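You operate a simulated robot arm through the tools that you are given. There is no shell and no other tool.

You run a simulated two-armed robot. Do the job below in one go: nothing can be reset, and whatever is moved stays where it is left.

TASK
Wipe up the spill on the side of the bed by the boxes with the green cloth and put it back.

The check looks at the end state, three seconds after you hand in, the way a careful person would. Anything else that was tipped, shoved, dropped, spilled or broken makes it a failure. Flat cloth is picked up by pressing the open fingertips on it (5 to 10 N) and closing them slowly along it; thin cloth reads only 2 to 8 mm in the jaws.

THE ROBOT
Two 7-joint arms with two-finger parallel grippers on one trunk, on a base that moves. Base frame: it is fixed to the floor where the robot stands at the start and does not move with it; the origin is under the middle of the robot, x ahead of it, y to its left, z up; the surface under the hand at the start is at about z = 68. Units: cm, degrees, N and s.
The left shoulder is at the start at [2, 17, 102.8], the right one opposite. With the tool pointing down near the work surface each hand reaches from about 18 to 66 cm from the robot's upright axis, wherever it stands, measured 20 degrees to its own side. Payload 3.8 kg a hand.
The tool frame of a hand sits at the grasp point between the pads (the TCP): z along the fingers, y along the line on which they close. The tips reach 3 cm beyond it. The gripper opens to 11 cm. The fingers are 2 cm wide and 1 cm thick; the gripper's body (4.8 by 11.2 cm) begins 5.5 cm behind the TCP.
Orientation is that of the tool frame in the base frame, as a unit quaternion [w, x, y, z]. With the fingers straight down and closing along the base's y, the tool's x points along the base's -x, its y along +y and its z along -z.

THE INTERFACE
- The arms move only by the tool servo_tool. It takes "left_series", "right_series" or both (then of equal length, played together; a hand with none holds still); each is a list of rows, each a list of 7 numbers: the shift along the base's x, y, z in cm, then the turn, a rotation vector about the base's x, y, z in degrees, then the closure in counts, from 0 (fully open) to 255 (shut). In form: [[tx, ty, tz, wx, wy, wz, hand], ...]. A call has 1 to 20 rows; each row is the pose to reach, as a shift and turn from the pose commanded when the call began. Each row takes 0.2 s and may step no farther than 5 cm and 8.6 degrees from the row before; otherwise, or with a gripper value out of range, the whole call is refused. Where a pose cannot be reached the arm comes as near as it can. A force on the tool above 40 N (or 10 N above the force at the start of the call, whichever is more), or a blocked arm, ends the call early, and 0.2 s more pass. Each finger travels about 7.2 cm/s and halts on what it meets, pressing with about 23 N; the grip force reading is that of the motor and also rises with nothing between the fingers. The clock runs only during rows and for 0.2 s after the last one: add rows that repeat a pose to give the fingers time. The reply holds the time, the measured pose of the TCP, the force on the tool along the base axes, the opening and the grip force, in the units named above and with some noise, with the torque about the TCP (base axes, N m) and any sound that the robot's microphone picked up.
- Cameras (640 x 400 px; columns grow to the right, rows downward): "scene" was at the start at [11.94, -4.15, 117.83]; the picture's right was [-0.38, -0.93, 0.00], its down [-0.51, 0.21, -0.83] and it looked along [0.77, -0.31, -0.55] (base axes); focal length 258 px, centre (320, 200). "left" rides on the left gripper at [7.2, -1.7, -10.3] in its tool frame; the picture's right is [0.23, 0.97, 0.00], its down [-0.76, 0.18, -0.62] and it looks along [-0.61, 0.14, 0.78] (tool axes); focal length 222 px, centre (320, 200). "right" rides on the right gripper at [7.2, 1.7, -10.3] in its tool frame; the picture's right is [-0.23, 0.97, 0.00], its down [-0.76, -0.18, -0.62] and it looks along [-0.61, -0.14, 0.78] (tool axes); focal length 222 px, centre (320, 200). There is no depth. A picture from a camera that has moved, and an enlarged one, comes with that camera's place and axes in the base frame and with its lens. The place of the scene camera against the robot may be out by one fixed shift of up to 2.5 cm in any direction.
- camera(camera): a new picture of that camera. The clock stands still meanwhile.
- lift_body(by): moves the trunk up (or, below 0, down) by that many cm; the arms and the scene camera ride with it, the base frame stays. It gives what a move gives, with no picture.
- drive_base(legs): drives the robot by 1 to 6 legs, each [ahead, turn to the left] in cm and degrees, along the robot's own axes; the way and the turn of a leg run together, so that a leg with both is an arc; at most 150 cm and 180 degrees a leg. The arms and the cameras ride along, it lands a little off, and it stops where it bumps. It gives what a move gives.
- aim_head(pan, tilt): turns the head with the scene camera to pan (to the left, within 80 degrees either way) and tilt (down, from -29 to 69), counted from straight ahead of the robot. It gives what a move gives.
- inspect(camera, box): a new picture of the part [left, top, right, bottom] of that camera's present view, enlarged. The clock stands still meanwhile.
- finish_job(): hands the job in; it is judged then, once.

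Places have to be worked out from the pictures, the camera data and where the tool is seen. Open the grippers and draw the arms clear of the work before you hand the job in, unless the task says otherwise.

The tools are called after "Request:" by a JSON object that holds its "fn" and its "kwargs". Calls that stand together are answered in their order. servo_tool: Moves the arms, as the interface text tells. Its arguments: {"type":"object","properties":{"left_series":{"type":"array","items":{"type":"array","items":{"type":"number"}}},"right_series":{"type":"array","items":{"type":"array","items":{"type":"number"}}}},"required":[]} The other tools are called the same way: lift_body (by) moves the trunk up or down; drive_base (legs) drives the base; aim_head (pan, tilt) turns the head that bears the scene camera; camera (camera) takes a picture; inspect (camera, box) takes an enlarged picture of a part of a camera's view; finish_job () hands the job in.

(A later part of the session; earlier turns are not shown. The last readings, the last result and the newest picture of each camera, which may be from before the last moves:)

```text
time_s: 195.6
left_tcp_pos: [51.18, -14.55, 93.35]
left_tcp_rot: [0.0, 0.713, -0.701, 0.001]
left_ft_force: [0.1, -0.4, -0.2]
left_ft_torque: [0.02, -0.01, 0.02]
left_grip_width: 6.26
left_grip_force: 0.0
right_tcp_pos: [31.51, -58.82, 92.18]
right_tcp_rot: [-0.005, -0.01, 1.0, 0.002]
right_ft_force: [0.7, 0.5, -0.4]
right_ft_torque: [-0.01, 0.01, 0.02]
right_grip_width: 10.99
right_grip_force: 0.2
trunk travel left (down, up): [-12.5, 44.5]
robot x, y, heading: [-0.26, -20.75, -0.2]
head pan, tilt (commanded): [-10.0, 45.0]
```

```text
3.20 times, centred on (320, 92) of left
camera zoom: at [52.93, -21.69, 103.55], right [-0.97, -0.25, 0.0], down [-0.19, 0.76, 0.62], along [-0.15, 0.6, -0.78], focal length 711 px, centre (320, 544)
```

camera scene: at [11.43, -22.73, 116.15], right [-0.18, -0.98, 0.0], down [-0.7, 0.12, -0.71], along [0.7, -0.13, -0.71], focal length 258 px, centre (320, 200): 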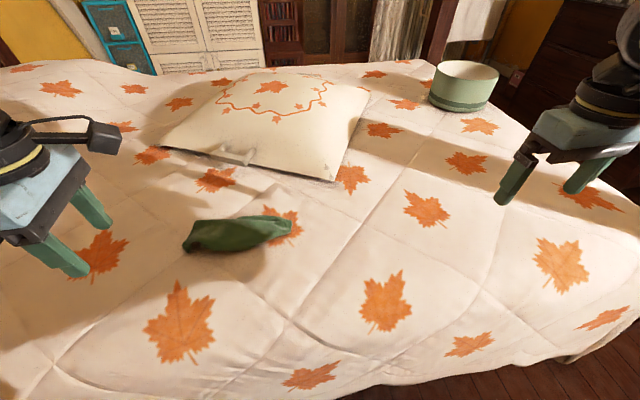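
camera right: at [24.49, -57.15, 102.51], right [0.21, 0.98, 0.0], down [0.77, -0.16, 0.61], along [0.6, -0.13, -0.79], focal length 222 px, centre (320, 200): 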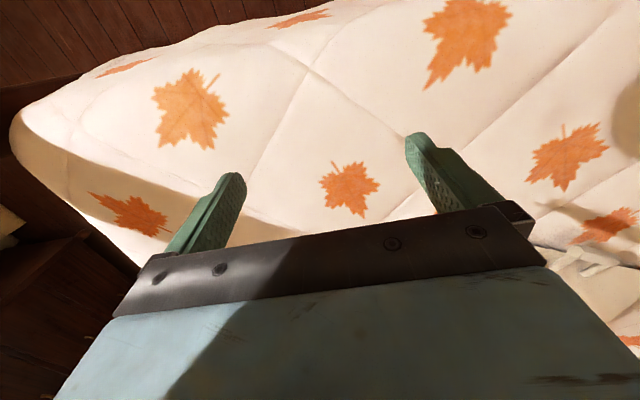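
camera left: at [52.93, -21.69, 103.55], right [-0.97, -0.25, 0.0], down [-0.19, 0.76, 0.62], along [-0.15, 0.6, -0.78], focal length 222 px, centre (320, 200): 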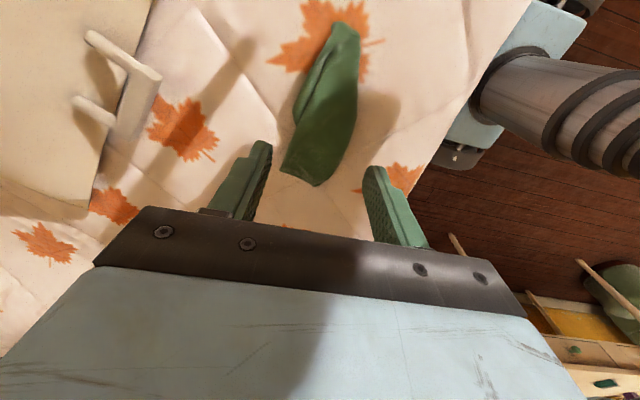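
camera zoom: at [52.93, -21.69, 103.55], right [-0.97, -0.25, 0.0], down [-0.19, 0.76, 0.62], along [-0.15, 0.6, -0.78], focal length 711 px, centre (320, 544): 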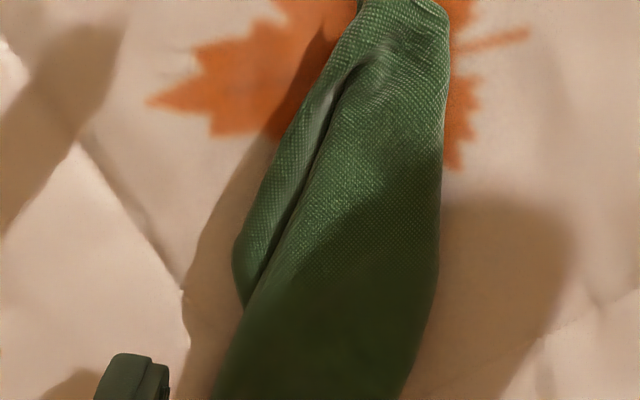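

From above, the cloth lies in its place (x ≈ 45–54, y ≈ −22.4 to +0.9), about 10 cm wide in the middle but gathered to 5 cm at the −y end. I'll spread that end: press closed fingertips on its middle and open them.

Request:
{"fn": "servo_tool", "kwargs": {"left_series": [[-0.3, -1.5, -4, 0, 0, 0, 150], [-0.6, -3, -8, 0, 0, 0, 200], [-1, -4.5, -12, 0, 0, 0, 255], [-1, -5.3, -16, 0, 0, 0, 255], [-1, -5.5, -19, 0, 0, 0, 255], [-1, -5.5, -20.5, 0, 0, 0, 255], [-1, -5.5, -21, 0, 0, 0, 255], [-1, -5.5, -21, 0, 0, 0, 255]]}}

Request:
{"fn": "camera", "kwargs": {"camera": "left"}}

Request:
{"fn": "inspect", "kwargs": {"camera": "scene", "box": [170, 150, 330, 250]}}

```text
time_s: 197.3
left_tcp_pos: [50.17, -19.87, 72.14]
left_tcp_rot: [0.0, 0.714, -0.7, 0.0]
left_ft_force: [0.4, 0.7, -0.3]
left_ft_torque: [-0.06, -0.01, -0.02]
left_grip_width: 0.0
left_grip_force: 22.7
right_tcp_pos: [31.56, -58.81, 92.13]
right_tcp_rot: [-0.006, -0.009, 1.0, 0.002]
right_ft_force: [0.3, 0.0, 0.5]
right_ft_torque: [0.01, 0.01, -0.02]
right_grip_width: 11.01
right_grip_force: 0.1
trunk travel left (down, up): [-12.5, 44.5]
robot x, y, heading: [-0.28, -20.61, -0.2]
head pan, tilt (commanded): [-10.0, 45.0]
```

```text
taken
camera left: at [51.99, -27.07, 82.51], right [-0.97, -0.25, 0.0], down [-0.19, 0.76, 0.62], along [-0.15, 0.6, -0.78], focal length 222 px, centre (320, 200)
```

left: 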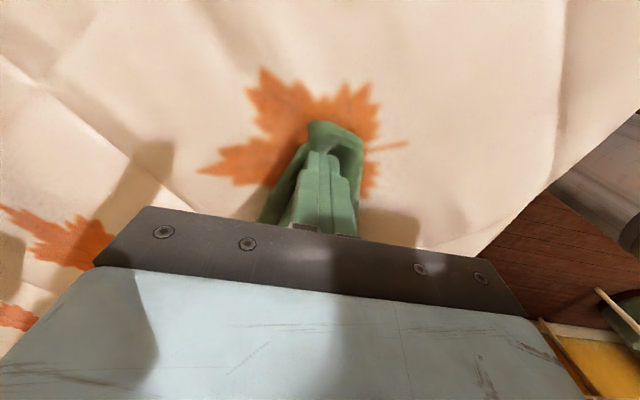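

```text
4.00 times, centred on (250, 200) of scene
camera zoom: at [11.47, -22.77, 116.15], right [-0.18, -0.98, 0.0], down [-0.7, 0.12, -0.71], along [0.7, -0.12, -0.71], focal length 1033 px, centre (600, 200)
```

zoom: 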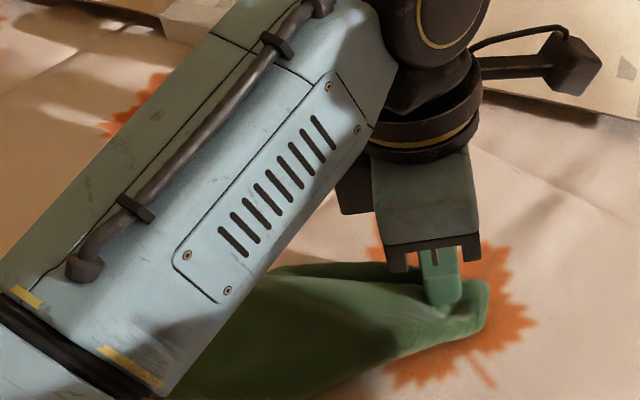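

The tips are on the gathered end's middle. I press lightly and open slowly.

Request:
{"fn": "servo_tool", "kwargs": {"left_series": [[0, 0, -0.3, 0, 0, 0, 255], [0, 0, -0.6, 0, 0, 0, 255], [0, 0, -0.8, 0, 0, 0, 255], [0, 0, -0.8, 0, 0, 0, 255]]}}

Request:
{"fn": "servo_tool", "kwargs": {"left_series": [[0, 0, 0, 0, 0, 0, 248], [0, 0, 0, 0, 0, 0, 240], [0, 0, 0, 0, 0, 0, 232], [0, 0, 0, 0, 0, 0, 224], [0, 0, 0, 0, 0, 0, 216], [0, 0, 0, 0, 0, 0, 208], [0, 0, 0, 0, 0, 0, 200], [0, 0, 0, 0, 0, 0, 192], [0, 0, 0, 0, 0, 0, 184], [0, 0, 0, 0, 0, 0, 176], [0, 0, 0, 0, 0, 0, 168], [0, 0, 0, 0, 0, 0, 160], [0, 0, 0, 0, 0, 0, 152], [0, 0, 0, 0, 0, 0, 144], [0, 0, 0, 0, 0, 0, 136], [0, 0, 0, 0, 0, 0, 128], [0, 0, 0, 0, 0, 0, 120], [0, 0, 0, 0, 0, 0, 110], [0, 0, 0, 0, 0, 0, 100], [0, 0, 0, 0, 0, 0, 100]]}}

Request:
{"fn": "inspect", "kwargs": {"camera": "left", "box": [200, 80, 440, 230]}}

```text
time_s: 198.3
left_tcp_pos: [50.2, -19.91, 71.44]
left_tcp_rot: [-0.001, 0.714, -0.701, 0.0]
left_ft_force: [-0.4, 0.4, 1.5]
left_ft_torque: [-0.01, -0.04, 0.01]
left_grip_width: 0.01
left_grip_force: 23.3
right_tcp_pos: [31.58, -58.78, 92.11]
right_tcp_rot: [-0.007, -0.009, 1.0, 0.002]
right_ft_force: [-0.4, -0.3, 0.3]
right_ft_torque: [0.0, -0.01, -0.01]
right_grip_width: 10.95
right_grip_force: 0.1
trunk travel left (down, up): [-12.5, 44.5]
robot x, y, heading: [-0.23, -20.61, -0.1]
head pan, tilt (commanded): [-10.0, 45.0]
```

```text
time_s: 202.6
left_tcp_pos: [50.29, -20.04, 71.35]
left_tcp_rot: [0.0, 0.714, -0.7, -0.001]
left_ft_force: [-0.8, 0.0, -0.2]
left_ft_torque: [0.0, 0.0, -0.02]
left_grip_width: 6.69
left_grip_force: 0.1
right_tcp_pos: [31.58, -58.7, 92.2]
right_tcp_rot: [-0.006, -0.009, 1.0, 0.002]
right_ft_force: [-0.4, -0.1, 0.2]
right_ft_torque: [-0.03, -0.01, -0.02]
right_grip_width: 10.97
right_grip_force: 0.2
trunk travel left (down, up): [-12.5, 44.5]
robot x, y, heading: [-0.12, -20.26, -0.3]
head pan, tilt (commanded): [-10.0, 45.0]
```

```text
2.67 times, centred on (320, 155) of left
camera zoom: at [51.99, -27.1, 81.7], right [-0.97, -0.25, 0.0], down [-0.19, 0.76, 0.62], along [-0.15, 0.6, -0.78], focal length 592 px, centre (320, 320)
```

zoom: 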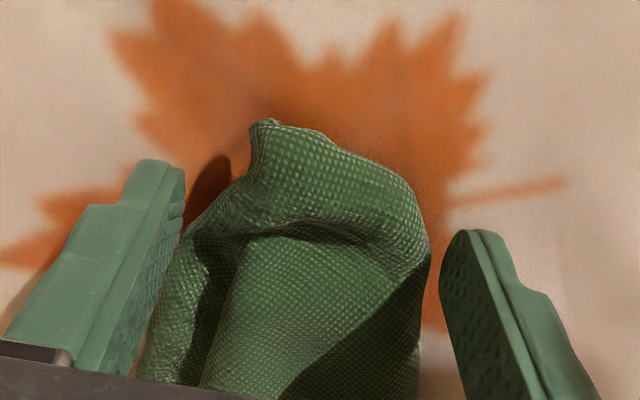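

The press was too light to spread it. I raise, close, press with more force and open again.

Request:
{"fn": "servo_tool", "kwargs": {"left_series": [[0, 0, 1, 0, 0, 0, 100], [0, 0, 2.5, 0, 0, 0, 140], [0, 0, 2.5, 0, 0, 0, 190], [0, 0, 2.5, 0, 0, 0, 230], [0, 0, 2.5, 0, 0, 0, 255], [0, -0.3, 1.2, 0, 0, 0, 255], [0, -0.3, 0.3, 0, 0, 0, 255], [0, -0.3, -0.1, 0, 0, 0, 255], [0, -0.3, -0.25, 0, 0, 0, 255], [0, -0.3, -0.25, 0, 0, 0, 255]]}}

```text
time_s: 204.8
left_tcp_pos: [50.21, -20.3, 71.24]
left_tcp_rot: [-0.001, 0.713, -0.701, 0.001]
left_ft_force: [-2.8, 0.7, 8.0]
left_ft_torque: [0.01, 0.02, -0.02]
left_grip_width: 0.02
left_grip_force: 23.3
right_tcp_pos: [31.57, -58.72, 92.08]
right_tcp_rot: [-0.006, -0.009, 1.0, 0.002]
right_ft_force: [0.7, 0.9, 0.4]
right_ft_torque: [0.02, -0.02, -0.02]
right_grip_width: 11.01
right_grip_force: 0.1
trunk travel left (down, up): [-12.5, 44.5]
robot x, y, heading: [-0.41, -20.22, -0.1]
head pan, tilt (commanded): [-10.0, 45.0]
```

Request:
{"fn": "servo_tool", "kwargs": {"left_series": [[0, 0, -0.1, 0, 0, 0, 248], [0, 0, -0.1, 0, 0, 0, 240], [0, 0, -0.15, 0, 0, 0, 232], [0, 0, -0.15, 0, 0, 0, 224], [0, 0, -0.15, 0, 0, 0, 216], [0, 0, -0.15, 0, 0, 0, 208], [0, 0, -0.15, 0, 0, 0, 200], [0, 0, -0.15, 0, 0, 0, 192], [0, 0, -0.15, 0, 0, 0, 184], [0, 0, -0.15, 0, 0, 0, 176], [0, 0, -0.15, 0, 0, 0, 168], [0, 0, -0.15, 0, 0, 0, 160], [0, 0, -0.15, 0, 0, 0, 152], [0, 0, -0.15, 0, 0, 0, 144], [0, 0, -0.15, 0, 0, 0, 136], [0, 0, -0.15, 0, 0, 0, 128], [0, 0, -0.15, 0, 0, 0, 118], [0, 0, -0.15, 0, 0, 0, 108], [0, 0, -0.15, 0, 0, 0, 98], [0, 0, -0.15, 0, 0, 0, 98]]}}

Request:
{"fn": "inspect", "kwargs": {"camera": "left", "box": [200, 80, 440, 230]}}

```text
time_s: 208.9
left_tcp_pos: [50.16, -20.2, 71.16]
left_tcp_rot: [-0.001, 0.714, -0.7, 0.0]
left_ft_force: [-10.2, -0.7, 26.1]
left_ft_torque: [-0.04, -0.56, -0.02]
left_grip_width: 6.26
left_grip_force: 0.1
right_tcp_pos: [31.22, -58.73, 92.35]
right_tcp_rot: [-0.004, -0.009, 1.0, 0.002]
right_ft_force: [0.6, -0.7, 0.0]
right_ft_torque: [0.0, 0.02, 0.01]
right_grip_width: 11.01
right_grip_force: 0.1
trunk travel left (down, up): [-12.5, 44.5]
robot x, y, heading: [-0.41, -20.47, -0.3]
head pan, tilt (commanded): [-10.0, 45.0]
```

```text
2.67 times, centred on (320, 155) of left
camera zoom: at [51.81, -27.42, 81.46], right [-0.97, -0.25, 0.0], down [-0.19, 0.76, 0.62], along [-0.15, 0.6, -0.78], focal length 592 px, centre (320, 320)
```

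zoom: 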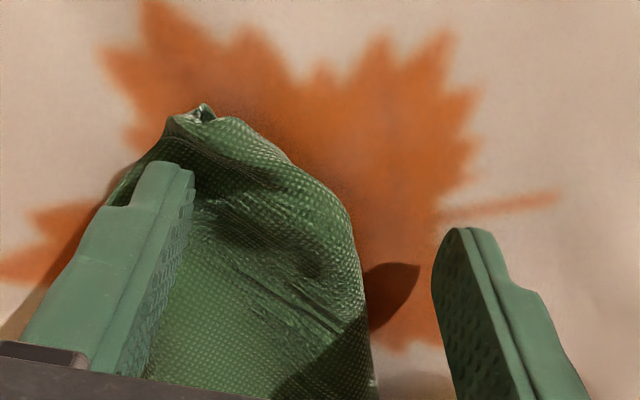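

The far finger has spread the end to the far side; the near finger slipped off. I reposition so that both fingertips stand on cloth (3.5 cm apart around x ≈ 52.4), press, and open again.

Request:
{"fn": "servo_tool", "kwargs": {"left_series": [[0, 0, 1, 0, 0, 0, 98], [0, 0, 2.5, 0, 0, 0, 130], [1.2, -0.1, 2.5, 0, 0, 0, 174], [2.2, -0.2, 2.5, 0, 0, 0, 174], [2.2, -0.2, 1.2, 0, 0, 0, 174], [2.2, -0.2, 0.4, 0, 0, 0, 174], [2.2, -0.2, 0.1, 0, 0, 0, 174], [2.2, -0.2, 0.1, 0, 0, 0, 174]]}}

Request:
{"fn": "inspect", "kwargs": {"camera": "left", "box": [200, 80, 440, 230]}}

```text
time_s: 210.8
left_tcp_pos: [52.55, -20.23, 71.18]
left_tcp_rot: [-0.001, 0.714, -0.7, 0.001]
left_ft_force: [0.4, 3.8, 11.6]
left_ft_torque: [0.19, 0.23, -0.09]
left_grip_width: 3.48
left_grip_force: 0.0
right_tcp_pos: [31.42, -58.76, 92.12]
right_tcp_rot: [-0.005, -0.01, 1.0, 0.002]
right_ft_force: [0.4, -0.6, -0.3]
right_ft_torque: [0.02, 0.0, -0.02]
right_grip_width: 11.01
right_grip_force: 0.1
trunk travel left (down, up): [-12.5, 44.5]
robot x, y, heading: [-0.51, -20.57, -0.4]
head pan, tilt (commanded): [-10.0, 45.0]
```

```text
2.67 times, centred on (320, 155) of left
camera zoom: at [54.21, -27.53, 81.55], right [-0.97, -0.25, 0.0], down [-0.19, 0.76, 0.62], along [-0.15, 0.6, -0.78], focal length 592 px, centre (320, 320)
```

zoom: 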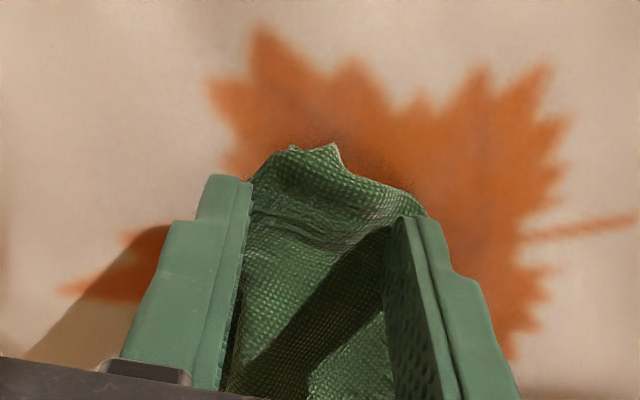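

Both tips are on the cloth with 11.6 N. I open slowly to spread it.

Request:
{"fn": "servo_tool", "kwargs": {"left_series": [[0, 0, 0, 0, 0, 0, 168], [0, 0, 0, 0, 0, 0, 162], [0, 0, 0, 0, 0, 0, 156], [0, 0, 0, 0, 0, 0, 150], [0, 0, 0, 0, 0, 0, 144], [0, 0, 0, 0, 0, 0, 138], [0, 0, 0, 0, 0, 0, 132], [0, 0, 0, 0, 0, 0, 126], [0, 0, 0, 0, 0, 0, 120], [0, 0, 0, 0, 0, 0, 114], [0, 0, 0, 0, 0, 0, 108], [0, 0, 0, 0, 0, 0, 102], [0, 0, 0, 0, 0, 0, 96], [0, 0, 0, 0, 0, 0, 90], [0, 0, 0, 0, 0, 0, 84], [0, 0, 0, 0, 0, 0, 78], [0, 0, 0, 0, 0, 0, 72], [0, 0, 0, 0, 0, 0, 72]]}}

Request:
{"fn": "inspect", "kwargs": {"camera": "left", "box": [200, 80, 440, 230]}}

```text
time_s: 214.6
left_tcp_pos: [52.55, -20.32, 71.22]
left_tcp_rot: [-0.001, 0.714, -0.7, 0.002]
left_ft_force: [9.4, 0.1, 19.4]
left_ft_torque: [0.17, 0.55, -0.06]
left_grip_width: 7.46
left_grip_force: 0.1
right_tcp_pos: [31.57, -58.75, 92.23]
right_tcp_rot: [-0.004, -0.009, 1.0, 0.002]
right_ft_force: [0.0, 0.3, -0.1]
right_ft_torque: [0.0, 0.0, 0.0]
right_grip_width: 10.99
right_grip_force: 0.2
trunk travel left (down, up): [-12.5, 44.5]
robot x, y, heading: [-0.3, -20.74, -0.1]
head pan, tilt (commanded): [-10.0, 45.0]
```

```text
2.67 times, centred on (320, 155) of left
camera zoom: at [54.23, -27.57, 81.52], right [-0.97, -0.25, 0.0], down [-0.19, 0.76, 0.62], along [-0.15, 0.6, -0.78], focal length 592 px, centre (320, 320)
```

zoom: 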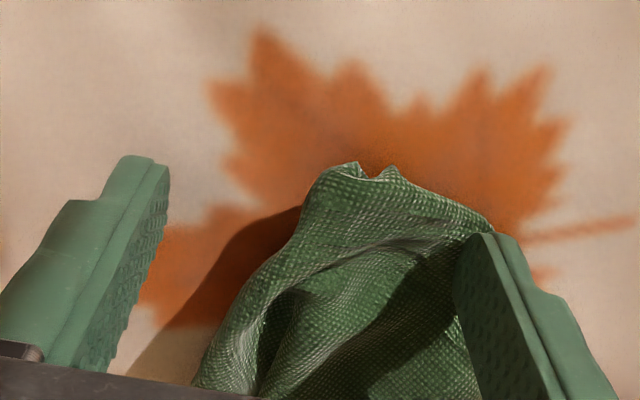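

The near side is now drawn out too. I lift away and look at the whole cloth again.

Request:
{"fn": "servo_tool", "kwargs": {"left_series": [[0, 0, 1.5, 0, 0, 0, 72], [0, 0, 4, 0, 0, 0, 72], [0, 1.5, 7, 0, 0, 0, 72], [-1, 3.5, 10, 0, 0, 0, 72], [-2, 6, 13, 0, 0, 0, 72], [-4, 9, 15, 0, 0, 0, 72], [-7, 12, 17, 0, 0, 0, 72], [-10, 15, 19, 0, 0, 0, 72], [-13, 18, 20, 0, 0, 0, 72], [-15, 21, 20, 0, 0, 0, 72], [-17, 25, 20, 0, 0, 0, 72]]}}

Request:
{"fn": "inspect", "kwargs": {"camera": "scene", "box": [170, 170, 330, 270]}}

Request:
{"fn": "camera", "kwargs": {"camera": "scene"}}

```text
time_s: 216.9
left_tcp_pos: [44.96, 16.46, 88.87]
left_tcp_rot: [0.001, 0.714, -0.7, 0.001]
left_ft_force: [-0.7, -0.4, 0.4]
left_ft_torque: [-0.04, -0.05, 0.0]
left_grip_width: 7.89
left_grip_force: 0.1
left hand out of reach, approached as far as the arm can: row 3, 4, 5, 6, 7, 8, 9, 10, 11
right_tcp_pos: [31.31, -58.77, 92.12]
right_tcp_rot: [-0.006, -0.01, 1.0, 0.002]
right_ft_force: [-0.1, 0.4, 0.4]
right_ft_torque: [0.01, 0.0, 0.0]
right_grip_width: 11.01
right_grip_force: 0.1
trunk travel left (down, up): [-12.5, 44.5]
robot x, y, heading: [-0.4, -20.79, -0.3]
head pan, tilt (commanded): [-10.0, 45.0]
```

```text
4.00 times, centred on (250, 220) of scene
camera zoom: at [11.29, -22.7, 116.18], right [-0.18, -0.98, 0.0], down [-0.69, 0.12, -0.71], along [0.7, -0.13, -0.71], focal length 1033 px, centre (600, 120)
```

zoom: 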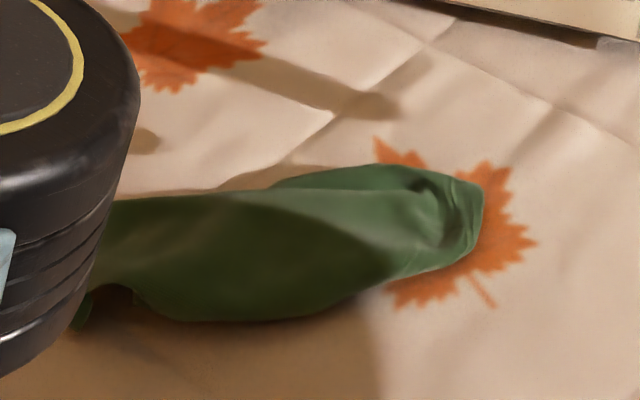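

```text
taken
camera scene: at [11.29, -22.7, 116.18], right [-0.18, -0.98, 0.0], down [-0.69, 0.12, -0.71], along [0.7, -0.13, -0.71], focal length 258 px, centre (320, 200)
```

scene: 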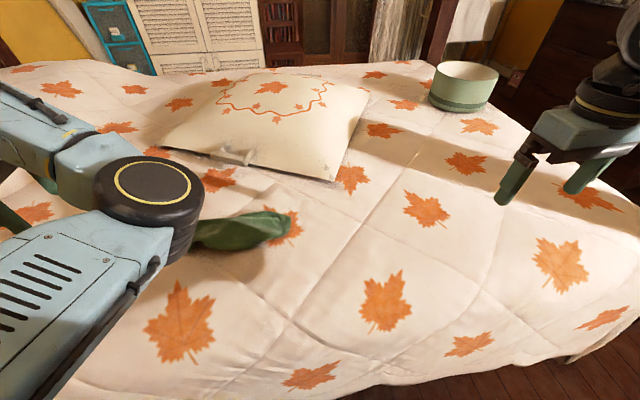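

The left arm ended in an odd elbow-in posture ("out of reach" rows). I look to the left before moving it further.

Request:
{"fn": "aim_head", "kwargs": {"pan": 30, "tilt": 40}}

Request:
{"fn": "camera", "kwargs": {"camera": "scene"}}

Request:
{"fn": "camera", "kwargs": {"camera": "left"}}

Request:
{"fn": "camera", "kwargs": {"camera": "right"}}

```text
time_s: 218.0
left_tcp_pos: [45.25, 16.26, 88.68]
left_tcp_rot: [0.0, 0.714, -0.7, -0.001]
left_ft_force: [0.4, 0.7, -0.2]
left_ft_torque: [0.0, -0.02, -0.01]
left_grip_width: 7.91
left_grip_force: 0.0
right_tcp_pos: [31.67, -58.67, 92.04]
right_tcp_rot: [-0.007, -0.011, 1.0, 0.002]
right_ft_force: [1.0, 0.7, 0.0]
right_ft_torque: [0.0, 0.01, 0.01]
right_grip_width: 11.01
right_grip_force: 0.0
trunk travel left (down, up): [-12.5, 44.5]
robot x, y, heading: [-0.2, -20.45, -0.1]
head pan, tilt (commanded): [30.0, 40.0]
```

```text
taken
camera scene: at [10.84, -17.12, 116.87], right [0.5, -0.87, 0.0], down [-0.56, -0.32, -0.77], along [0.66, 0.38, -0.64], focal length 258 px, centre (320, 200)
```

scene: 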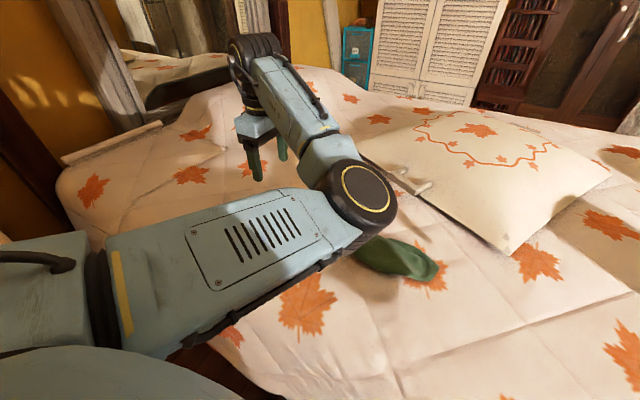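

```text
taken
camera left: at [46.98, 9.23, 99.07], right [-0.97, -0.25, 0.0], down [-0.19, 0.76, 0.62], along [-0.15, 0.6, -0.78], focal length 222 px, centre (320, 200)
```

left: 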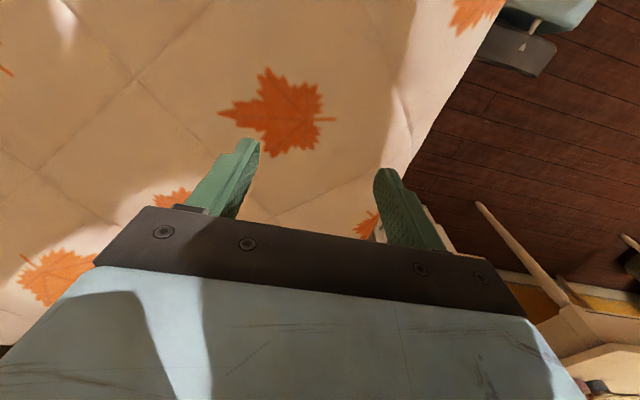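

```text
taken
camera right: at [24.49, -57.15, 102.51], right [0.21, 0.98, 0.0], down [0.77, -0.16, 0.61], along [0.6, -0.13, -0.79], focal length 222 px, centre (320, 200)
```

right: 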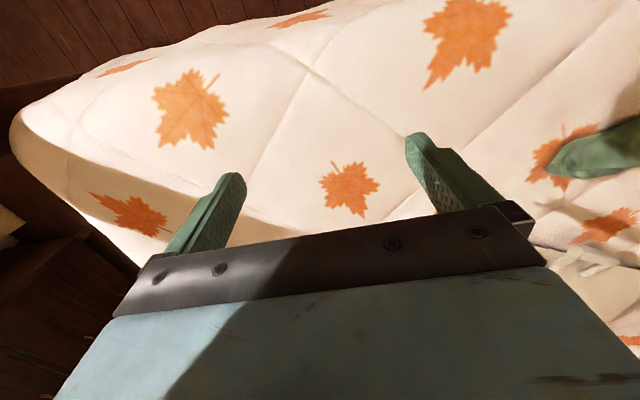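

The elbow is just turned inward, high above the bed (z ≈ 100) and free of contact. I turn the hand back to its first orientation while moving it gently left and back.

Request:
{"fn": "servo_tool", "kwargs": {"left_series": [[0, 0, 0.5, 0, 0, -8.2, 72], [0, 0, 1, 0, 0, -16.4, 72], [0, 0, 1.5, 0, 0, -24.6, 72], [0, 0, 2, 0, 0, -32.8, 72], [0, 0, 2, 0, 0, -41, 72], [0, 0, 2, 0, 0, -49.2, 72]]}}

Request:
{"fn": "camera", "kwargs": {"camera": "scene"}}

```text
time_s: 219.4
left_tcp_pos: [45.25, 16.55, 90.49]
left_tcp_rot: [0.0, -0.356, 0.935, 0.0]
left_ft_force: [0.8, -0.1, -1.0]
left_ft_torque: [0.02, 0.0, 0.02]
left_grip_width: 7.9
left_grip_force: 0.2
right_tcp_pos: [31.63, -58.76, 92.21]
right_tcp_rot: [-0.006, -0.01, 1.0, 0.002]
right_ft_force: [0.1, -0.3, 0.5]
right_ft_torque: [0.02, 0.02, 0.0]
right_grip_width: 10.98
right_grip_force: 0.0
trunk travel left (down, up): [-12.5, 44.5]
robot x, y, heading: [-0.25, -20.69, -0.1]
head pan, tilt (commanded): [30.0, 40.0]
```

```text
taken
camera scene: at [10.84, -17.11, 116.87], right [0.5, -0.87, 0.0], down [-0.56, -0.32, -0.77], along [0.66, 0.38, -0.64], focal length 258 px, centre (320, 200)
```

scene: 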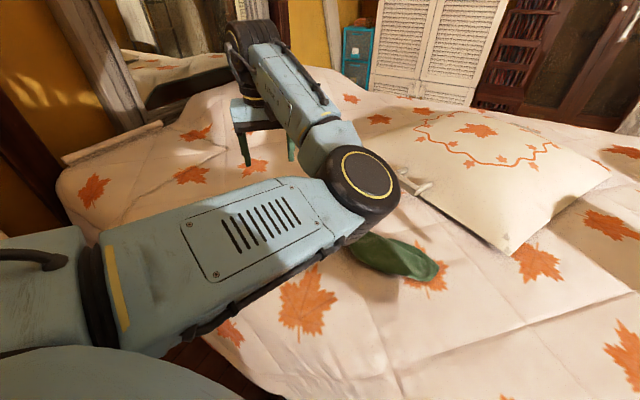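

The commanded pose follows the real one. I finish turning the hand back and move it left/back towards its rest place to free the view.

Request:
{"fn": "servo_tool", "kwargs": {"left_series": [[0, 0, 0.5, 0, 0, -8.2, 72], [0, 0, 1, 0, 0, -16.4, 72], [0, 0, 1.5, 0, 0, -24.6, 72], [0, 0, 2, 0, 0, -32.8, 72], [0, 0, 2.5, 0, 0, -41, 72], [-1, 1, 3, 0, 0, -41, 72], [-2, 2, 3.5, 0, 0, -41, 72], [-3, 3, 4, 0, 0, -41, 72], [-4, 4, 4.5, 0, 0, -41, 72], [-5, 5, 5, 0, 0, -41, 72]]}}

Request:
{"fn": "camera", "kwargs": {"camera": "scene"}}

```text
time_s: 221.6
left_tcp_pos: [40.31, 21.6, 95.52]
left_tcp_rot: [0.0, -0.007, 1.0, 0.0]
left_ft_force: [-0.7, 0.7, -1.2]
left_ft_torque: [0.0, -0.02, -0.01]
left_grip_width: 7.88
left_grip_force: 0.0
right_tcp_pos: [31.61, -58.71, 92.07]
right_tcp_rot: [-0.007, -0.01, 1.0, 0.002]
right_ft_force: [0.0, -0.7, -0.1]
right_ft_torque: [0.01, -0.01, 0.04]
right_grip_width: 11.0
right_grip_force: 0.0
trunk travel left (down, up): [-12.5, 44.5]
robot x, y, heading: [-0.31, -20.59, -0.2]
head pan, tilt (commanded): [30.0, 40.0]
```

```text
taken
camera scene: at [10.83, -17.1, 116.87], right [0.5, -0.87, 0.0], down [-0.56, -0.32, -0.77], along [0.66, 0.38, -0.64], focal length 258 px, centre (320, 200)
```

scene: 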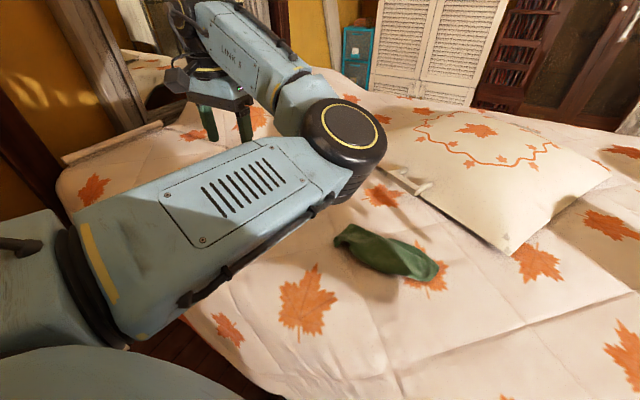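

The arm is clear of the cloth. I look at the cloth's present state from the scene camera.

Request:
{"fn": "aim_head", "kwargs": {"pan": 10, "tilt": 50}}

Request:
{"fn": "camera", "kwargs": {"camera": "scene"}}

Request:
{"fn": "inspect", "kwargs": {"camera": "scene", "box": [240, 130, 400, 230]}}

```text
time_s: 222.4
left_tcp_pos: [40.36, 21.58, 95.55]
left_tcp_rot: [0.0, -0.008, 1.0, 0.0]
left_ft_force: [0.1, 0.1, 0.1]
left_ft_torque: [0.02, -0.02, 0.02]
left_grip_width: 7.92
left_grip_force: 0.1
right_tcp_pos: [31.51, -58.85, 92.13]
right_tcp_rot: [-0.005, -0.009, 1.0, 0.001]
right_ft_force: [-0.1, 0.4, -0.8]
right_ft_torque: [-0.02, 0.02, -0.01]
right_grip_width: 11.01
right_grip_force: 0.0
trunk travel left (down, up): [-12.5, 44.5]
robot x, y, heading: [-0.51, -20.41, -0.3]
head pan, tilt (commanded): [10.0, 50.0]
```

```text
taken
camera scene: at [11.05, -20.02, 115.46], right [0.17, -0.99, 0.0], down [-0.75, -0.13, -0.64], along [0.63, 0.11, -0.77], focal length 258 px, centre (320, 200)
```

scene: 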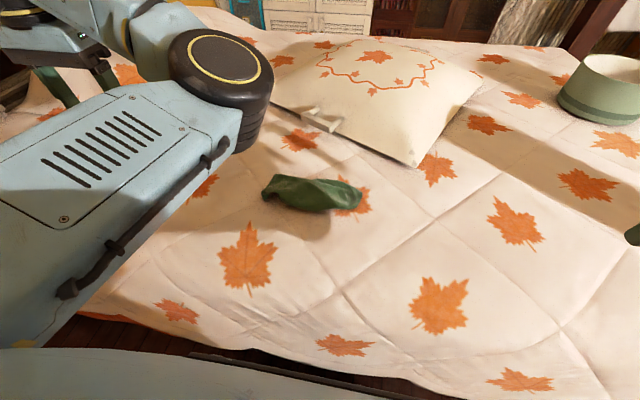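

```text
4.00 times, centred on (320, 180) of scene
camera zoom: at [11.05, -20.02, 115.46], right [0.17, -0.99, 0.0], down [-0.75, -0.13, -0.64], along [0.63, 0.11, -0.77], focal length 1033 px, centre (320, 280)
```

zoom: 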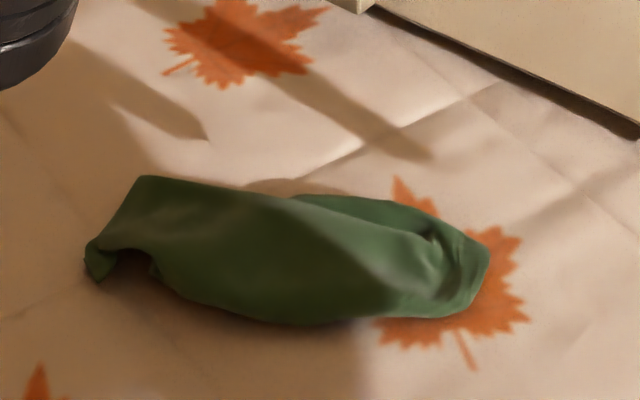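

The cloth covers x 46–55, y −23…+0.5, i.e. its original footprint (45.4–57.1, −22.5…1.9), only a bit bunched in width. I'll smooth it some more; first I take the left arm farther out to the left to clear its elbow.

Request:
{"fn": "servo_tool", "kwargs": {"left_series": [[-1, 3, 0.5, 0, 0, 0, 72], [-2, 6, 1, 0, 0, 0, 72], [-3, 9, 1.5, 0, 0, 0, 72], [-4, 12, 2, 0, 0, 0, 72], [-5, 15, 2.5, 0, 0, 0, 72], [-6, 18, 3, 0, 0, 0, 72], [-7, 20, 3, 0, 0, 0, 72], [-8, 22, 3, 0, 0, 0, 72]]}}

Request:
{"fn": "camera", "kwargs": {"camera": "scene"}}

```text
time_s: 224.2
left_tcp_pos: [32.24, 43.69, 98.6]
left_tcp_rot: [0.0, -0.008, 1.0, 0.0]
left_ft_force: [-0.7, -0.4, -0.2]
left_ft_torque: [0.01, 0.0, -0.02]
left_grip_width: 7.9
left_grip_force: 0.0
right_tcp_pos: [31.64, -58.79, 92.13]
right_tcp_rot: [-0.006, -0.01, 1.0, 0.002]
right_ft_force: [0.1, -0.8, 0.3]
right_ft_torque: [0.01, 0.0, 0.0]
right_grip_width: 10.99
right_grip_force: 0.1
trunk travel left (down, up): [-12.5, 44.5]
robot x, y, heading: [-0.2, -20.57, -0.2]
head pan, tilt (commanded): [10.0, 50.0]
```

```text
taken
camera scene: at [11.04, -19.99, 115.46], right [0.17, -0.99, 0.0], down [-0.75, -0.13, -0.64], along [0.63, 0.11, -0.77], focal length 258 px, centre (320, 200)
```

scene: 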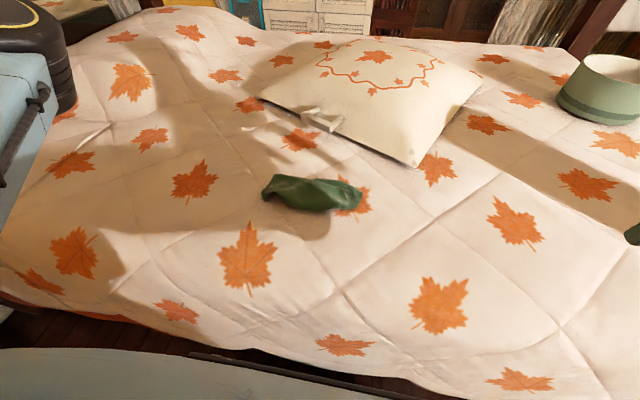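

The left arm is out of the way. I bring the right hand, turned −90° and closed, above the cloth's middle.

Request:
{"fn": "servo_tool", "kwargs": {"right_series": [[1.6, 3.9, -0.4, 0, 0, -7.5, 20], [3.2, 7.8, -0.8, 0, 0, -15, 40], [4.8, 11.7, -1.2, 0, 0, -22.5, 80], [6.4, 15.6, -1.6, 0, 0, -30, 120], [8, 19.5, -2, 0, 0, -37.5, 160], [9.6, 23.4, -2.5, 0, 0, -45, 200], [11.2, 27.3, -3, 0, 0, -52.5, 255], [12.8, 31.2, -3.5, 0, 0, -60, 255], [14.4, 35.1, -4, 0, 0, -67.5, 255], [16, 39, -5, 0, 0, -75, 255], [17.6, 43, -6, 0, 0, -82.5, 255], [18.9, 47, -7, 0, 0, -90, 255], [18.9, 47, -7, 0, 0, -90, 255]]}}

Request:
{"fn": "camera", "kwargs": {"camera": "right"}}

Request:
{"fn": "camera", "kwargs": {"camera": "scene"}}

```text
time_s: 227.1
left_tcp_pos: [32.2, 43.75, 98.56]
left_tcp_rot: [0.0, -0.008, 1.0, 0.0]
left_ft_force: [0.4, -0.1, 0.2]
left_ft_torque: [0.0, -0.01, 0.0]
left_grip_width: 7.87
left_grip_force: 0.0
right_tcp_pos: [50.5, -11.93, 84.94]
right_tcp_rot: [-0.003, 0.701, 0.714, 0.007]
right_ft_force: [0.0, -0.3, 0.1]
right_ft_torque: [0.02, 0.01, 0.04]
right_grip_width: 0.0
right_grip_force: 23.4
trunk travel left (down, up): [-12.5, 44.5]
robot x, y, heading: [0.03, -20.31, -0.3]
head pan, tilt (commanded): [10.0, 50.0]
```

```text
taken
camera right: at [52.21, -4.76, 95.4], right [0.98, -0.21, 0.0], down [-0.17, -0.77, 0.61], along [-0.13, -0.6, -0.79], focal length 222 px, centre (320, 200)
```

right: 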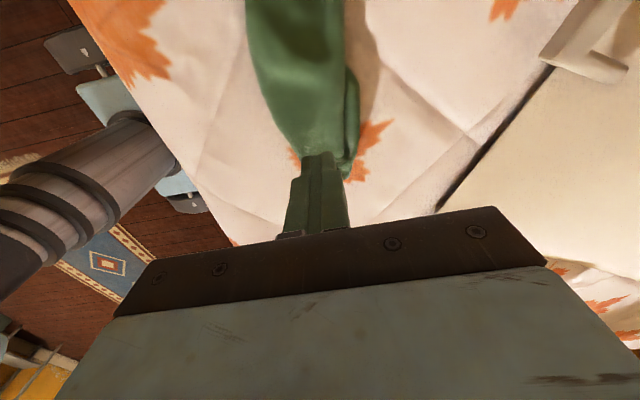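

```text
taken
camera scene: at [11.05, -20.05, 115.46], right [0.17, -0.99, 0.0], down [-0.75, -0.13, -0.64], along [0.63, 0.11, -0.77], focal length 258 px, centre (320, 200)
```

scene: 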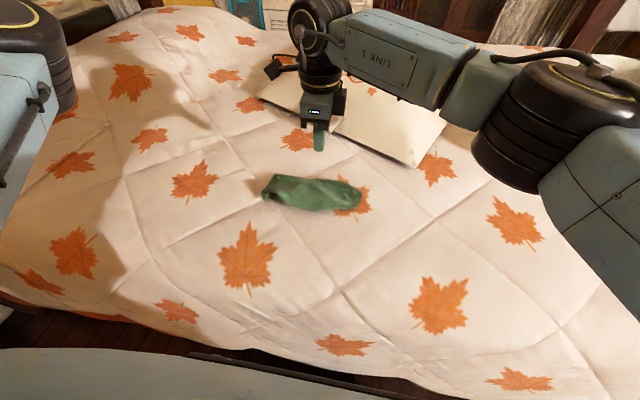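

I enlarge the right wrist view to see the cloth's folds from above.

Request:
{"fn": "inspect", "kwargs": {"camera": "right", "box": [210, 0, 410, 170]}}

Request:
{"fn": "inspect", "kwargs": {"camera": "scene", "box": [240, 150, 400, 230]}}

```text
2.35 times, centred on (310, 85) of right
camera zoom: at [52.21, -4.76, 95.4], right [0.98, -0.21, 0.0], down [-0.17, -0.77, 0.61], along [-0.13, -0.6, -0.79], focal length 523 px, centre (344, 471)
```

zoom: 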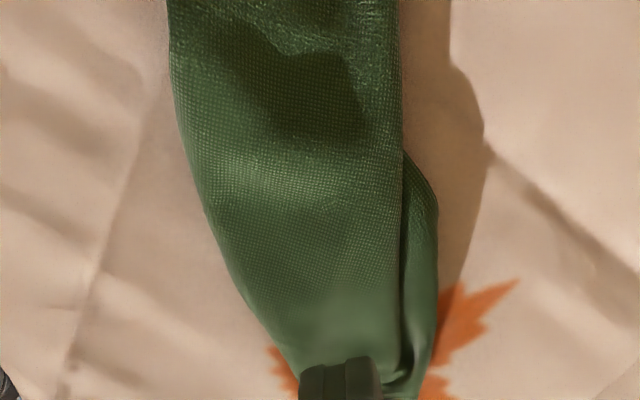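

```text
4.00 times, centred on (320, 190) of scene
camera zoom: at [11.05, -20.05, 115.46], right [0.17, -0.99, 0.0], down [-0.75, -0.13, -0.64], along [0.63, 0.11, -0.77], focal length 1033 px, centre (320, 240)
```

zoom: 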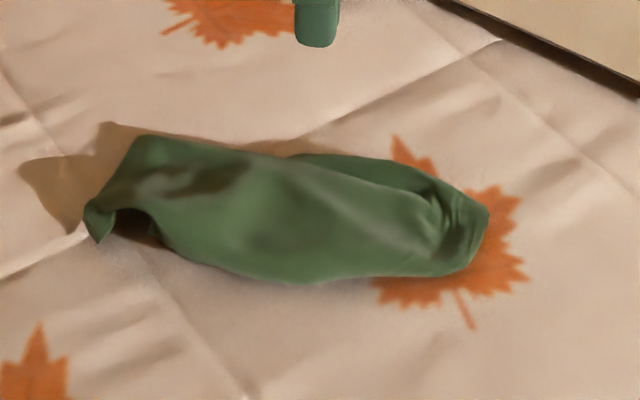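

The cloth is about 9 cm wide in the middle and narrows to 5–6 cm at its −y end. I do one more spread there: tips 2 cm apart at [50.3, −18.3], press, then open.

Request:
{"fn": "servo_tool", "kwargs": {"right_series": [[-0.2, -2, -2, 0, 0, 0, 230], [-0.2, -4.2, -5, 0, 0, 0, 210], [-0.2, -6.4, -9, 0, 0, 0, 208], [-0.2, -6.4, -11.5, 0, 0, 0, 208], [-0.2, -6.4, -12.8, 0, 0, 0, 208], [-0.2, -6.4, -13.4, 0, 0, 0, 208], [-0.2, -6.4, -13.6, 0, 0, 0, 208], [-0.2, -6.4, -13.6, 0, 0, 0, 208]]}}

Request:
{"fn": "inspect", "kwargs": {"camera": "right", "box": [200, 80, 440, 230]}}

```text
time_s: 228.8
left_tcp_pos: [32.17, 43.68, 98.56]
left_tcp_rot: [0.001, -0.008, 1.0, 0.0]
left_ft_force: [-0.6, 1.0, 0.2]
left_ft_torque: [0.02, 0.04, -0.02]
left_grip_width: 7.88
left_grip_force: 0.0
right_tcp_pos: [50.22, -18.21, 71.62]
right_tcp_rot: [-0.003, 0.7, 0.714, 0.005]
right_ft_force: [-0.1, -0.2, 0.8]
right_ft_torque: [0.02, 0.0, 0.01]
right_grip_width: 2.03
right_grip_force: 0.5
trunk travel left (down, up): [-12.5, 44.5]
robot x, y, heading: [-0.36, -20.52, -0.1]
head pan, tilt (commanded): [10.0, 50.0]
```

```text
2.67 times, centred on (320, 155) of right
camera zoom: at [51.74, -11.0, 81.95], right [0.98, -0.21, 0.0], down [-0.17, -0.77, 0.61], along [-0.13, -0.6, -0.79], focal length 592 px, centre (320, 320)
```

zoom: 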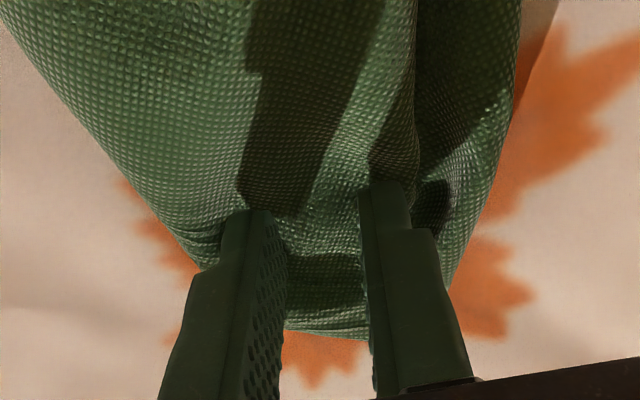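

Both tips are on the cloth. I press to about 10 N and open slowly.

Request:
{"fn": "servo_tool", "kwargs": {"right_series": [[0, 0, -0.2, 0, 0, 0, 208], [0, 0, -0.4, 0, 0, 0, 208], [0, 0, -0.5, 0, 0, 0, 208], [0, 0, -0.5, 0, 0, 0, 208]]}}

Request:
{"fn": "servo_tool", "kwargs": {"right_series": [[0, 0, 0, 0, 0, 0, 202], [0, 0, 0, 0, 0, 0, 196], [0, 0, 0, 0, 0, 0, 190], [0, 0, 0, 0, 0, 0, 184], [0, 0, 0, 0, 0, 0, 178], [0, 0, 0, 0, 0, 0, 172], [0, 0, 0, 0, 0, 0, 166], [0, 0, 0, 0, 0, 0, 160], [0, 0, 0, 0, 0, 0, 154], [0, 0, 0, 0, 0, 0, 148], [0, 0, 0, 0, 0, 0, 142], [0, 0, 0, 0, 0, 0, 136], [0, 0, 0, 0, 0, 0, 130], [0, 0, 0, 0, 0, 0, 124], [0, 0, 0, 0, 0, 0, 118], [0, 0, 0, 0, 0, 0, 112], [0, 0, 0, 0, 0, 0, 106], [0, 0, 0, 0, 0, 0, 100], [0, 0, 0, 0, 0, 0, 94], [0, 0, 0, 0, 0, 0, 94]]}}

Request:
{"fn": "inspect", "kwargs": {"camera": "right", "box": [200, 80, 440, 230]}}

```text
time_s: 229.8
left_tcp_pos: [32.3, 43.71, 98.6]
left_tcp_rot: [0.0, -0.007, 1.0, 0.0]
left_ft_force: [0.5, -0.7, 0.4]
left_ft_torque: [-0.01, 0.02, -0.03]
left_grip_width: 7.87
left_grip_force: 0.1
right_tcp_pos: [50.02, -18.43, 71.39]
right_tcp_rot: [-0.002, 0.701, 0.714, 0.007]
right_ft_force: [1.4, -2.4, 12.7]
right_ft_torque: [-0.13, -0.12, -0.05]
right_grip_width: 2.04
right_grip_force: 1.0
trunk travel left (down, up): [-12.5, 44.5]
robot x, y, heading: [-0.38, -20.63, -0.3]
head pan, tilt (commanded): [10.0, 50.0]
```

```text
time_s: 234.1
left_tcp_pos: [32.05, 43.67, 98.65]
left_tcp_rot: [0.001, -0.008, 1.0, 0.0]
left_ft_force: [-0.4, -0.5, 0.0]
left_ft_torque: [0.04, 0.02, -0.02]
left_grip_width: 7.89
left_grip_force: 0.0
right_tcp_pos: [50.07, -18.15, 71.13]
right_tcp_rot: [-0.003, 0.7, 0.714, 0.007]
right_ft_force: [-5.7, 0.0, 12.8]
right_ft_torque: [0.07, -0.26, 0.06]
right_grip_width: 6.66
right_grip_force: 0.0
trunk travel left (down, up): [-12.5, 44.5]
robot x, y, heading: [-0.55, -20.42, -0.1]
head pan, tilt (commanded): [10.0, 50.0]
```

```text
2.67 times, centred on (320, 155) of right
camera zoom: at [51.6, -10.96, 81.55], right [0.98, -0.21, 0.0], down [-0.17, -0.77, 0.61], along [-0.13, -0.6, -0.79], focal length 592 px, centre (320, 320)
```

zoom: 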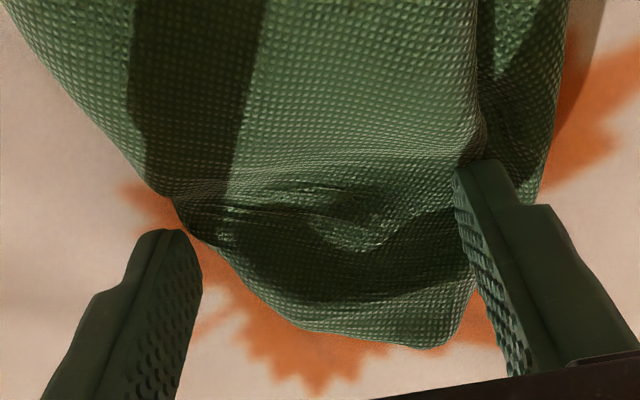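

That spread the end well, to about 9–10 cm. I lift the right hand and look at the whole cloth.

Request:
{"fn": "servo_tool", "kwargs": {"right_series": [[0, 0, 1.5, 0, 0, 0, 94], [0, 0, 4, 0, 0, 0, 94], [0, -1, 8, 0, 0, 0, 94], [-1, -2, 12, 0, 0, 0, 94], [-3, -5, 15, 0, 0, 0, 94], [-5, -9, 17, 0, 0, 0, 94], [-7, -13, 18, 0, 0, 0, 94], [-9, -17, 19, 0, 0, 0, 94]]}}

Request:
{"fn": "inspect", "kwargs": {"camera": "scene", "box": [240, 140, 400, 240]}}

Request:
{"fn": "camera", "kwargs": {"camera": "scene"}}

```text
time_s: 235.8
left_tcp_pos: [32.21, 43.66, 98.55]
left_tcp_rot: [0.0, -0.007, 1.0, 0.0]
left_ft_force: [-0.2, -0.6, 0.7]
left_ft_torque: [0.0, -0.01, -0.03]
left_grip_width: 7.9
left_grip_force: 0.1
right_tcp_pos: [41.0, -35.33, 90.03]
right_tcp_rot: [-0.002, 0.699, 0.715, 0.007]
right_ft_force: [-0.1, -0.7, -0.3]
right_ft_torque: [-0.03, 0.02, -0.04]
right_grip_width: 6.95
right_grip_force: 0.1
trunk travel left (down, up): [-12.5, 44.5]
robot x, y, heading: [0.14, -20.25, -0.5]
head pan, tilt (commanded): [10.0, 50.0]
```

```text
4.00 times, centred on (320, 190) of scene
camera zoom: at [11.02, -20.08, 115.46], right [0.17, -0.99, 0.0], down [-0.75, -0.13, -0.64], along [0.63, 0.11, -0.77], focal length 1033 px, centre (320, 240)
```

zoom: 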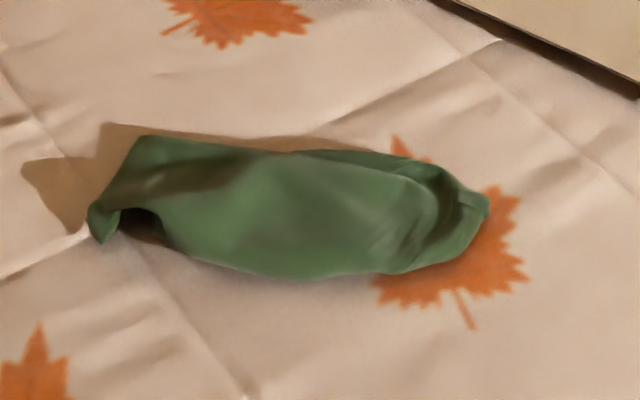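

```text
taken
camera scene: at [11.02, -20.08, 115.46], right [0.17, -0.99, 0.0], down [-0.75, -0.13, -0.64], along [0.63, 0.11, -0.77], focal length 258 px, centre (320, 200)
```

scene: 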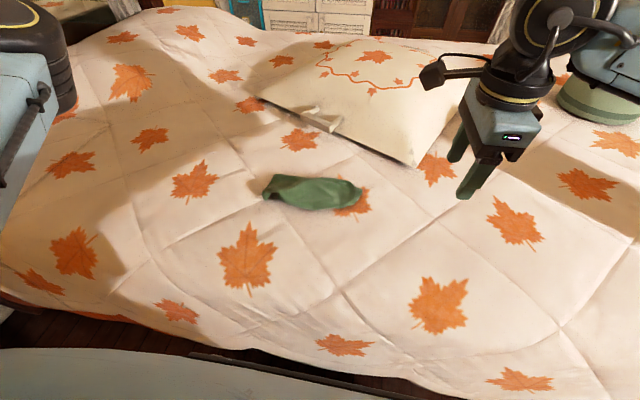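

The cloth now lies wider over its own place. I repeat the same spreading at its middle (y ≈ −10.5), which worked well.

Request:
{"fn": "servo_tool", "kwargs": {"right_series": [[1.5, 4, 0, 0, 0, 0, 120], [3, 8, -0.5, 0, 0, 0, 150], [4.5, 12, -1, 0, 0, 0, 185], [6, 16, -2, 0, 0, 0, 185], [7.5, 20, -4, 0, 0, 0, 185], [9, 24, -7, 0, 0, 0, 185], [9.2, 24.8, -11, 0, 0, 0, 185], [9.2, 24.8, -14, 0, 0, 0, 185], [9.2, 24.8, -16.5, 0, 0, 0, 185], [9.2, 24.8, -18, 0, 0, 0, 185], [9.2, 24.8, -18.5, 0, 0, 0, 185], [9.2, 24.8, -18.5, 0, 0, 0, 185]]}}

Request:
{"fn": "camera", "kwargs": {"camera": "right"}}

```text
refused: row 6 steps farther than a row can; nothing moved
```

```text
taken
camera right: at [42.6, -28.07, 100.51], right [0.98, -0.21, 0.0], down [-0.16, -0.77, 0.61], along [-0.13, -0.6, -0.79], focal length 222 px, centre (320, 200)
```

right: 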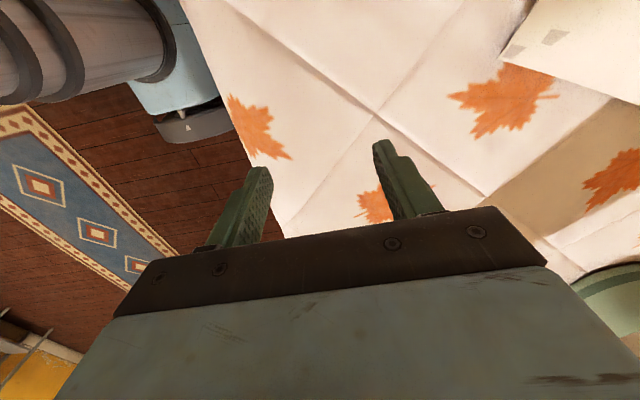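

One step was a hair too long; I send the same move with shorter steps.

Request:
{"fn": "servo_tool", "kwargs": {"right_series": [[1.4, 3.8, 0, 0, 0, 0, 120], [2.8, 7.6, -0.5, 0, 0, 0, 150], [4.2, 11.4, -1, 0, 0, 0, 185], [5.6, 15.2, -1.5, 0, 0, 0, 185], [7, 19, -2.5, 0, 0, 0, 185], [8.4, 22.5, -4.5, 0, 0, 0, 185], [9.2, 24.8, -8, 0, 0, 0, 185], [9.2, 24.8, -12, 0, 0, 0, 185], [9.2, 24.8, -15, 0, 0, 0, 185], [9.2, 24.8, -17, 0, 0, 0, 185], [9.2, 24.8, -18, 0, 0, 0, 185], [9.2, 24.8, -18.4, 0, 0, 0, 185], [9.2, 24.8, -18.4, 0, 0, 0, 185]]}}

Request:
{"fn": "inspect", "kwargs": {"camera": "right", "box": [160, 60, 480, 260]}}

```text
time_s: 238.7
left_tcp_pos: [32.24, 43.8, 98.55]
left_tcp_rot: [0.0, -0.008, 1.0, 0.0]
left_ft_force: [-0.2, -0.4, -0.2]
left_ft_torque: [0.0, 0.0, 0.02]
left_grip_width: 7.9
left_grip_force: 0.1
right_tcp_pos: [50.45, -10.35, 71.54]
right_tcp_rot: [-0.003, 0.7, 0.714, 0.006]
right_ft_force: [0.2, -0.6, 1.2]
right_ft_torque: [0.02, -0.02, -0.02]
right_grip_width: 3.0
right_grip_force: 0.2
trunk travel left (down, up): [-12.5, 44.5]
robot x, y, heading: [-0.16, -20.08, -0.2]
head pan, tilt (commanded): [10.0, 50.0]
```

```text
2.00 times, centred on (320, 160) of right
camera zoom: at [52.03, -3.05, 82.0], right [0.98, -0.21, 0.0], down [-0.17, -0.77, 0.61], along [-0.13, -0.6, -0.79], focal length 444 px, centre (320, 280)
```

zoom: 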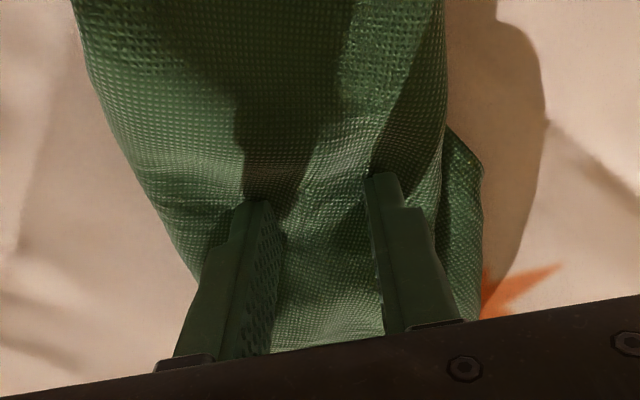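

The tips rest on the cloth's middle. I press a little and open slowly to spread it sideways.

Request:
{"fn": "servo_tool", "kwargs": {"right_series": [[0, 0, -0.2, 0, 0, 0, 185], [0, 0, -0.4, 0, 0, 0, 185], [0, 0, -0.45, 0, 0, 0, 182], [0, 0, -0.45, 0, 0, 0, 176], [0, 0, -0.45, 0, 0, 0, 170], [0, 0, -0.45, 0, 0, 0, 164], [0, 0, -0.45, 0, 0, 0, 158], [0, 0, -0.45, 0, 0, 0, 152], [0, 0, -0.45, 0, 0, 0, 146], [0, 0, -0.45, 0, 0, 0, 140], [0, 0, -0.45, 0, 0, 0, 134], [0, 0, -0.45, 0, 0, 0, 128], [0, 0, -0.45, 0, 0, 0, 120], [0, 0, -0.45, 0, 0, 0, 112], [0, 0, -0.45, 0, 0, 0, 104], [0, 0, -0.45, 0, 0, 0, 96], [0, 0, -0.45, 0, 0, 0, 88], [0, 0, -0.45, 0, 0, 0, 80], [0, 0, -0.45, 0, 0, 0, 70], [0, 0, -0.45, 0, 0, 0, 70]]}}

Request:
{"fn": "inspect", "kwargs": {"camera": "right", "box": [160, 60, 480, 260]}}

```text
time_s: 242.8
left_tcp_pos: [32.26, 43.57, 98.56]
left_tcp_rot: [-0.001, -0.008, 1.0, 0.0]
left_ft_force: [0.8, 0.3, 0.1]
left_ft_torque: [-0.01, 0.01, 0.0]
left_grip_width: 7.9
left_grip_force: 0.1
right_tcp_pos: [50.32, -10.37, 71.19]
right_tcp_rot: [-0.004, 0.7, 0.715, 0.006]
right_ft_force: [0.3, 0.4, 1.9]
right_ft_torque: [0.04, -0.02, 0.01]
right_grip_width: 7.86
right_grip_force: 0.1
trunk travel left (down, up): [-12.5, 44.5]
robot x, y, heading: [-0.47, -20.8, -0.0]
head pan, tilt (commanded): [10.0, 50.0]
```

```text
2.00 times, centred on (320, 160) of right
camera zoom: at [51.96, -3.1, 81.63], right [0.98, -0.21, 0.0], down [-0.16, -0.77, 0.61], along [-0.13, -0.6, -0.79], focal length 444 px, centre (320, 280)
```

zoom: 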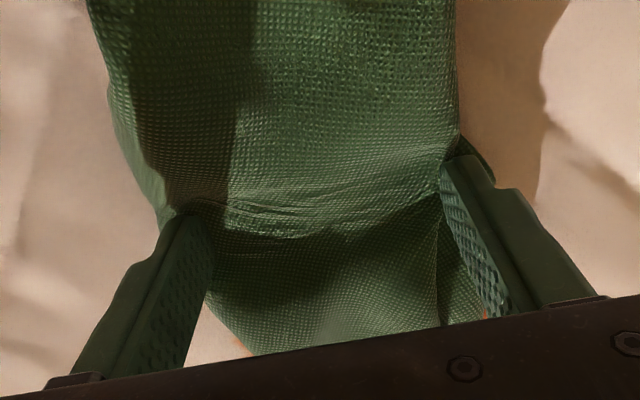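

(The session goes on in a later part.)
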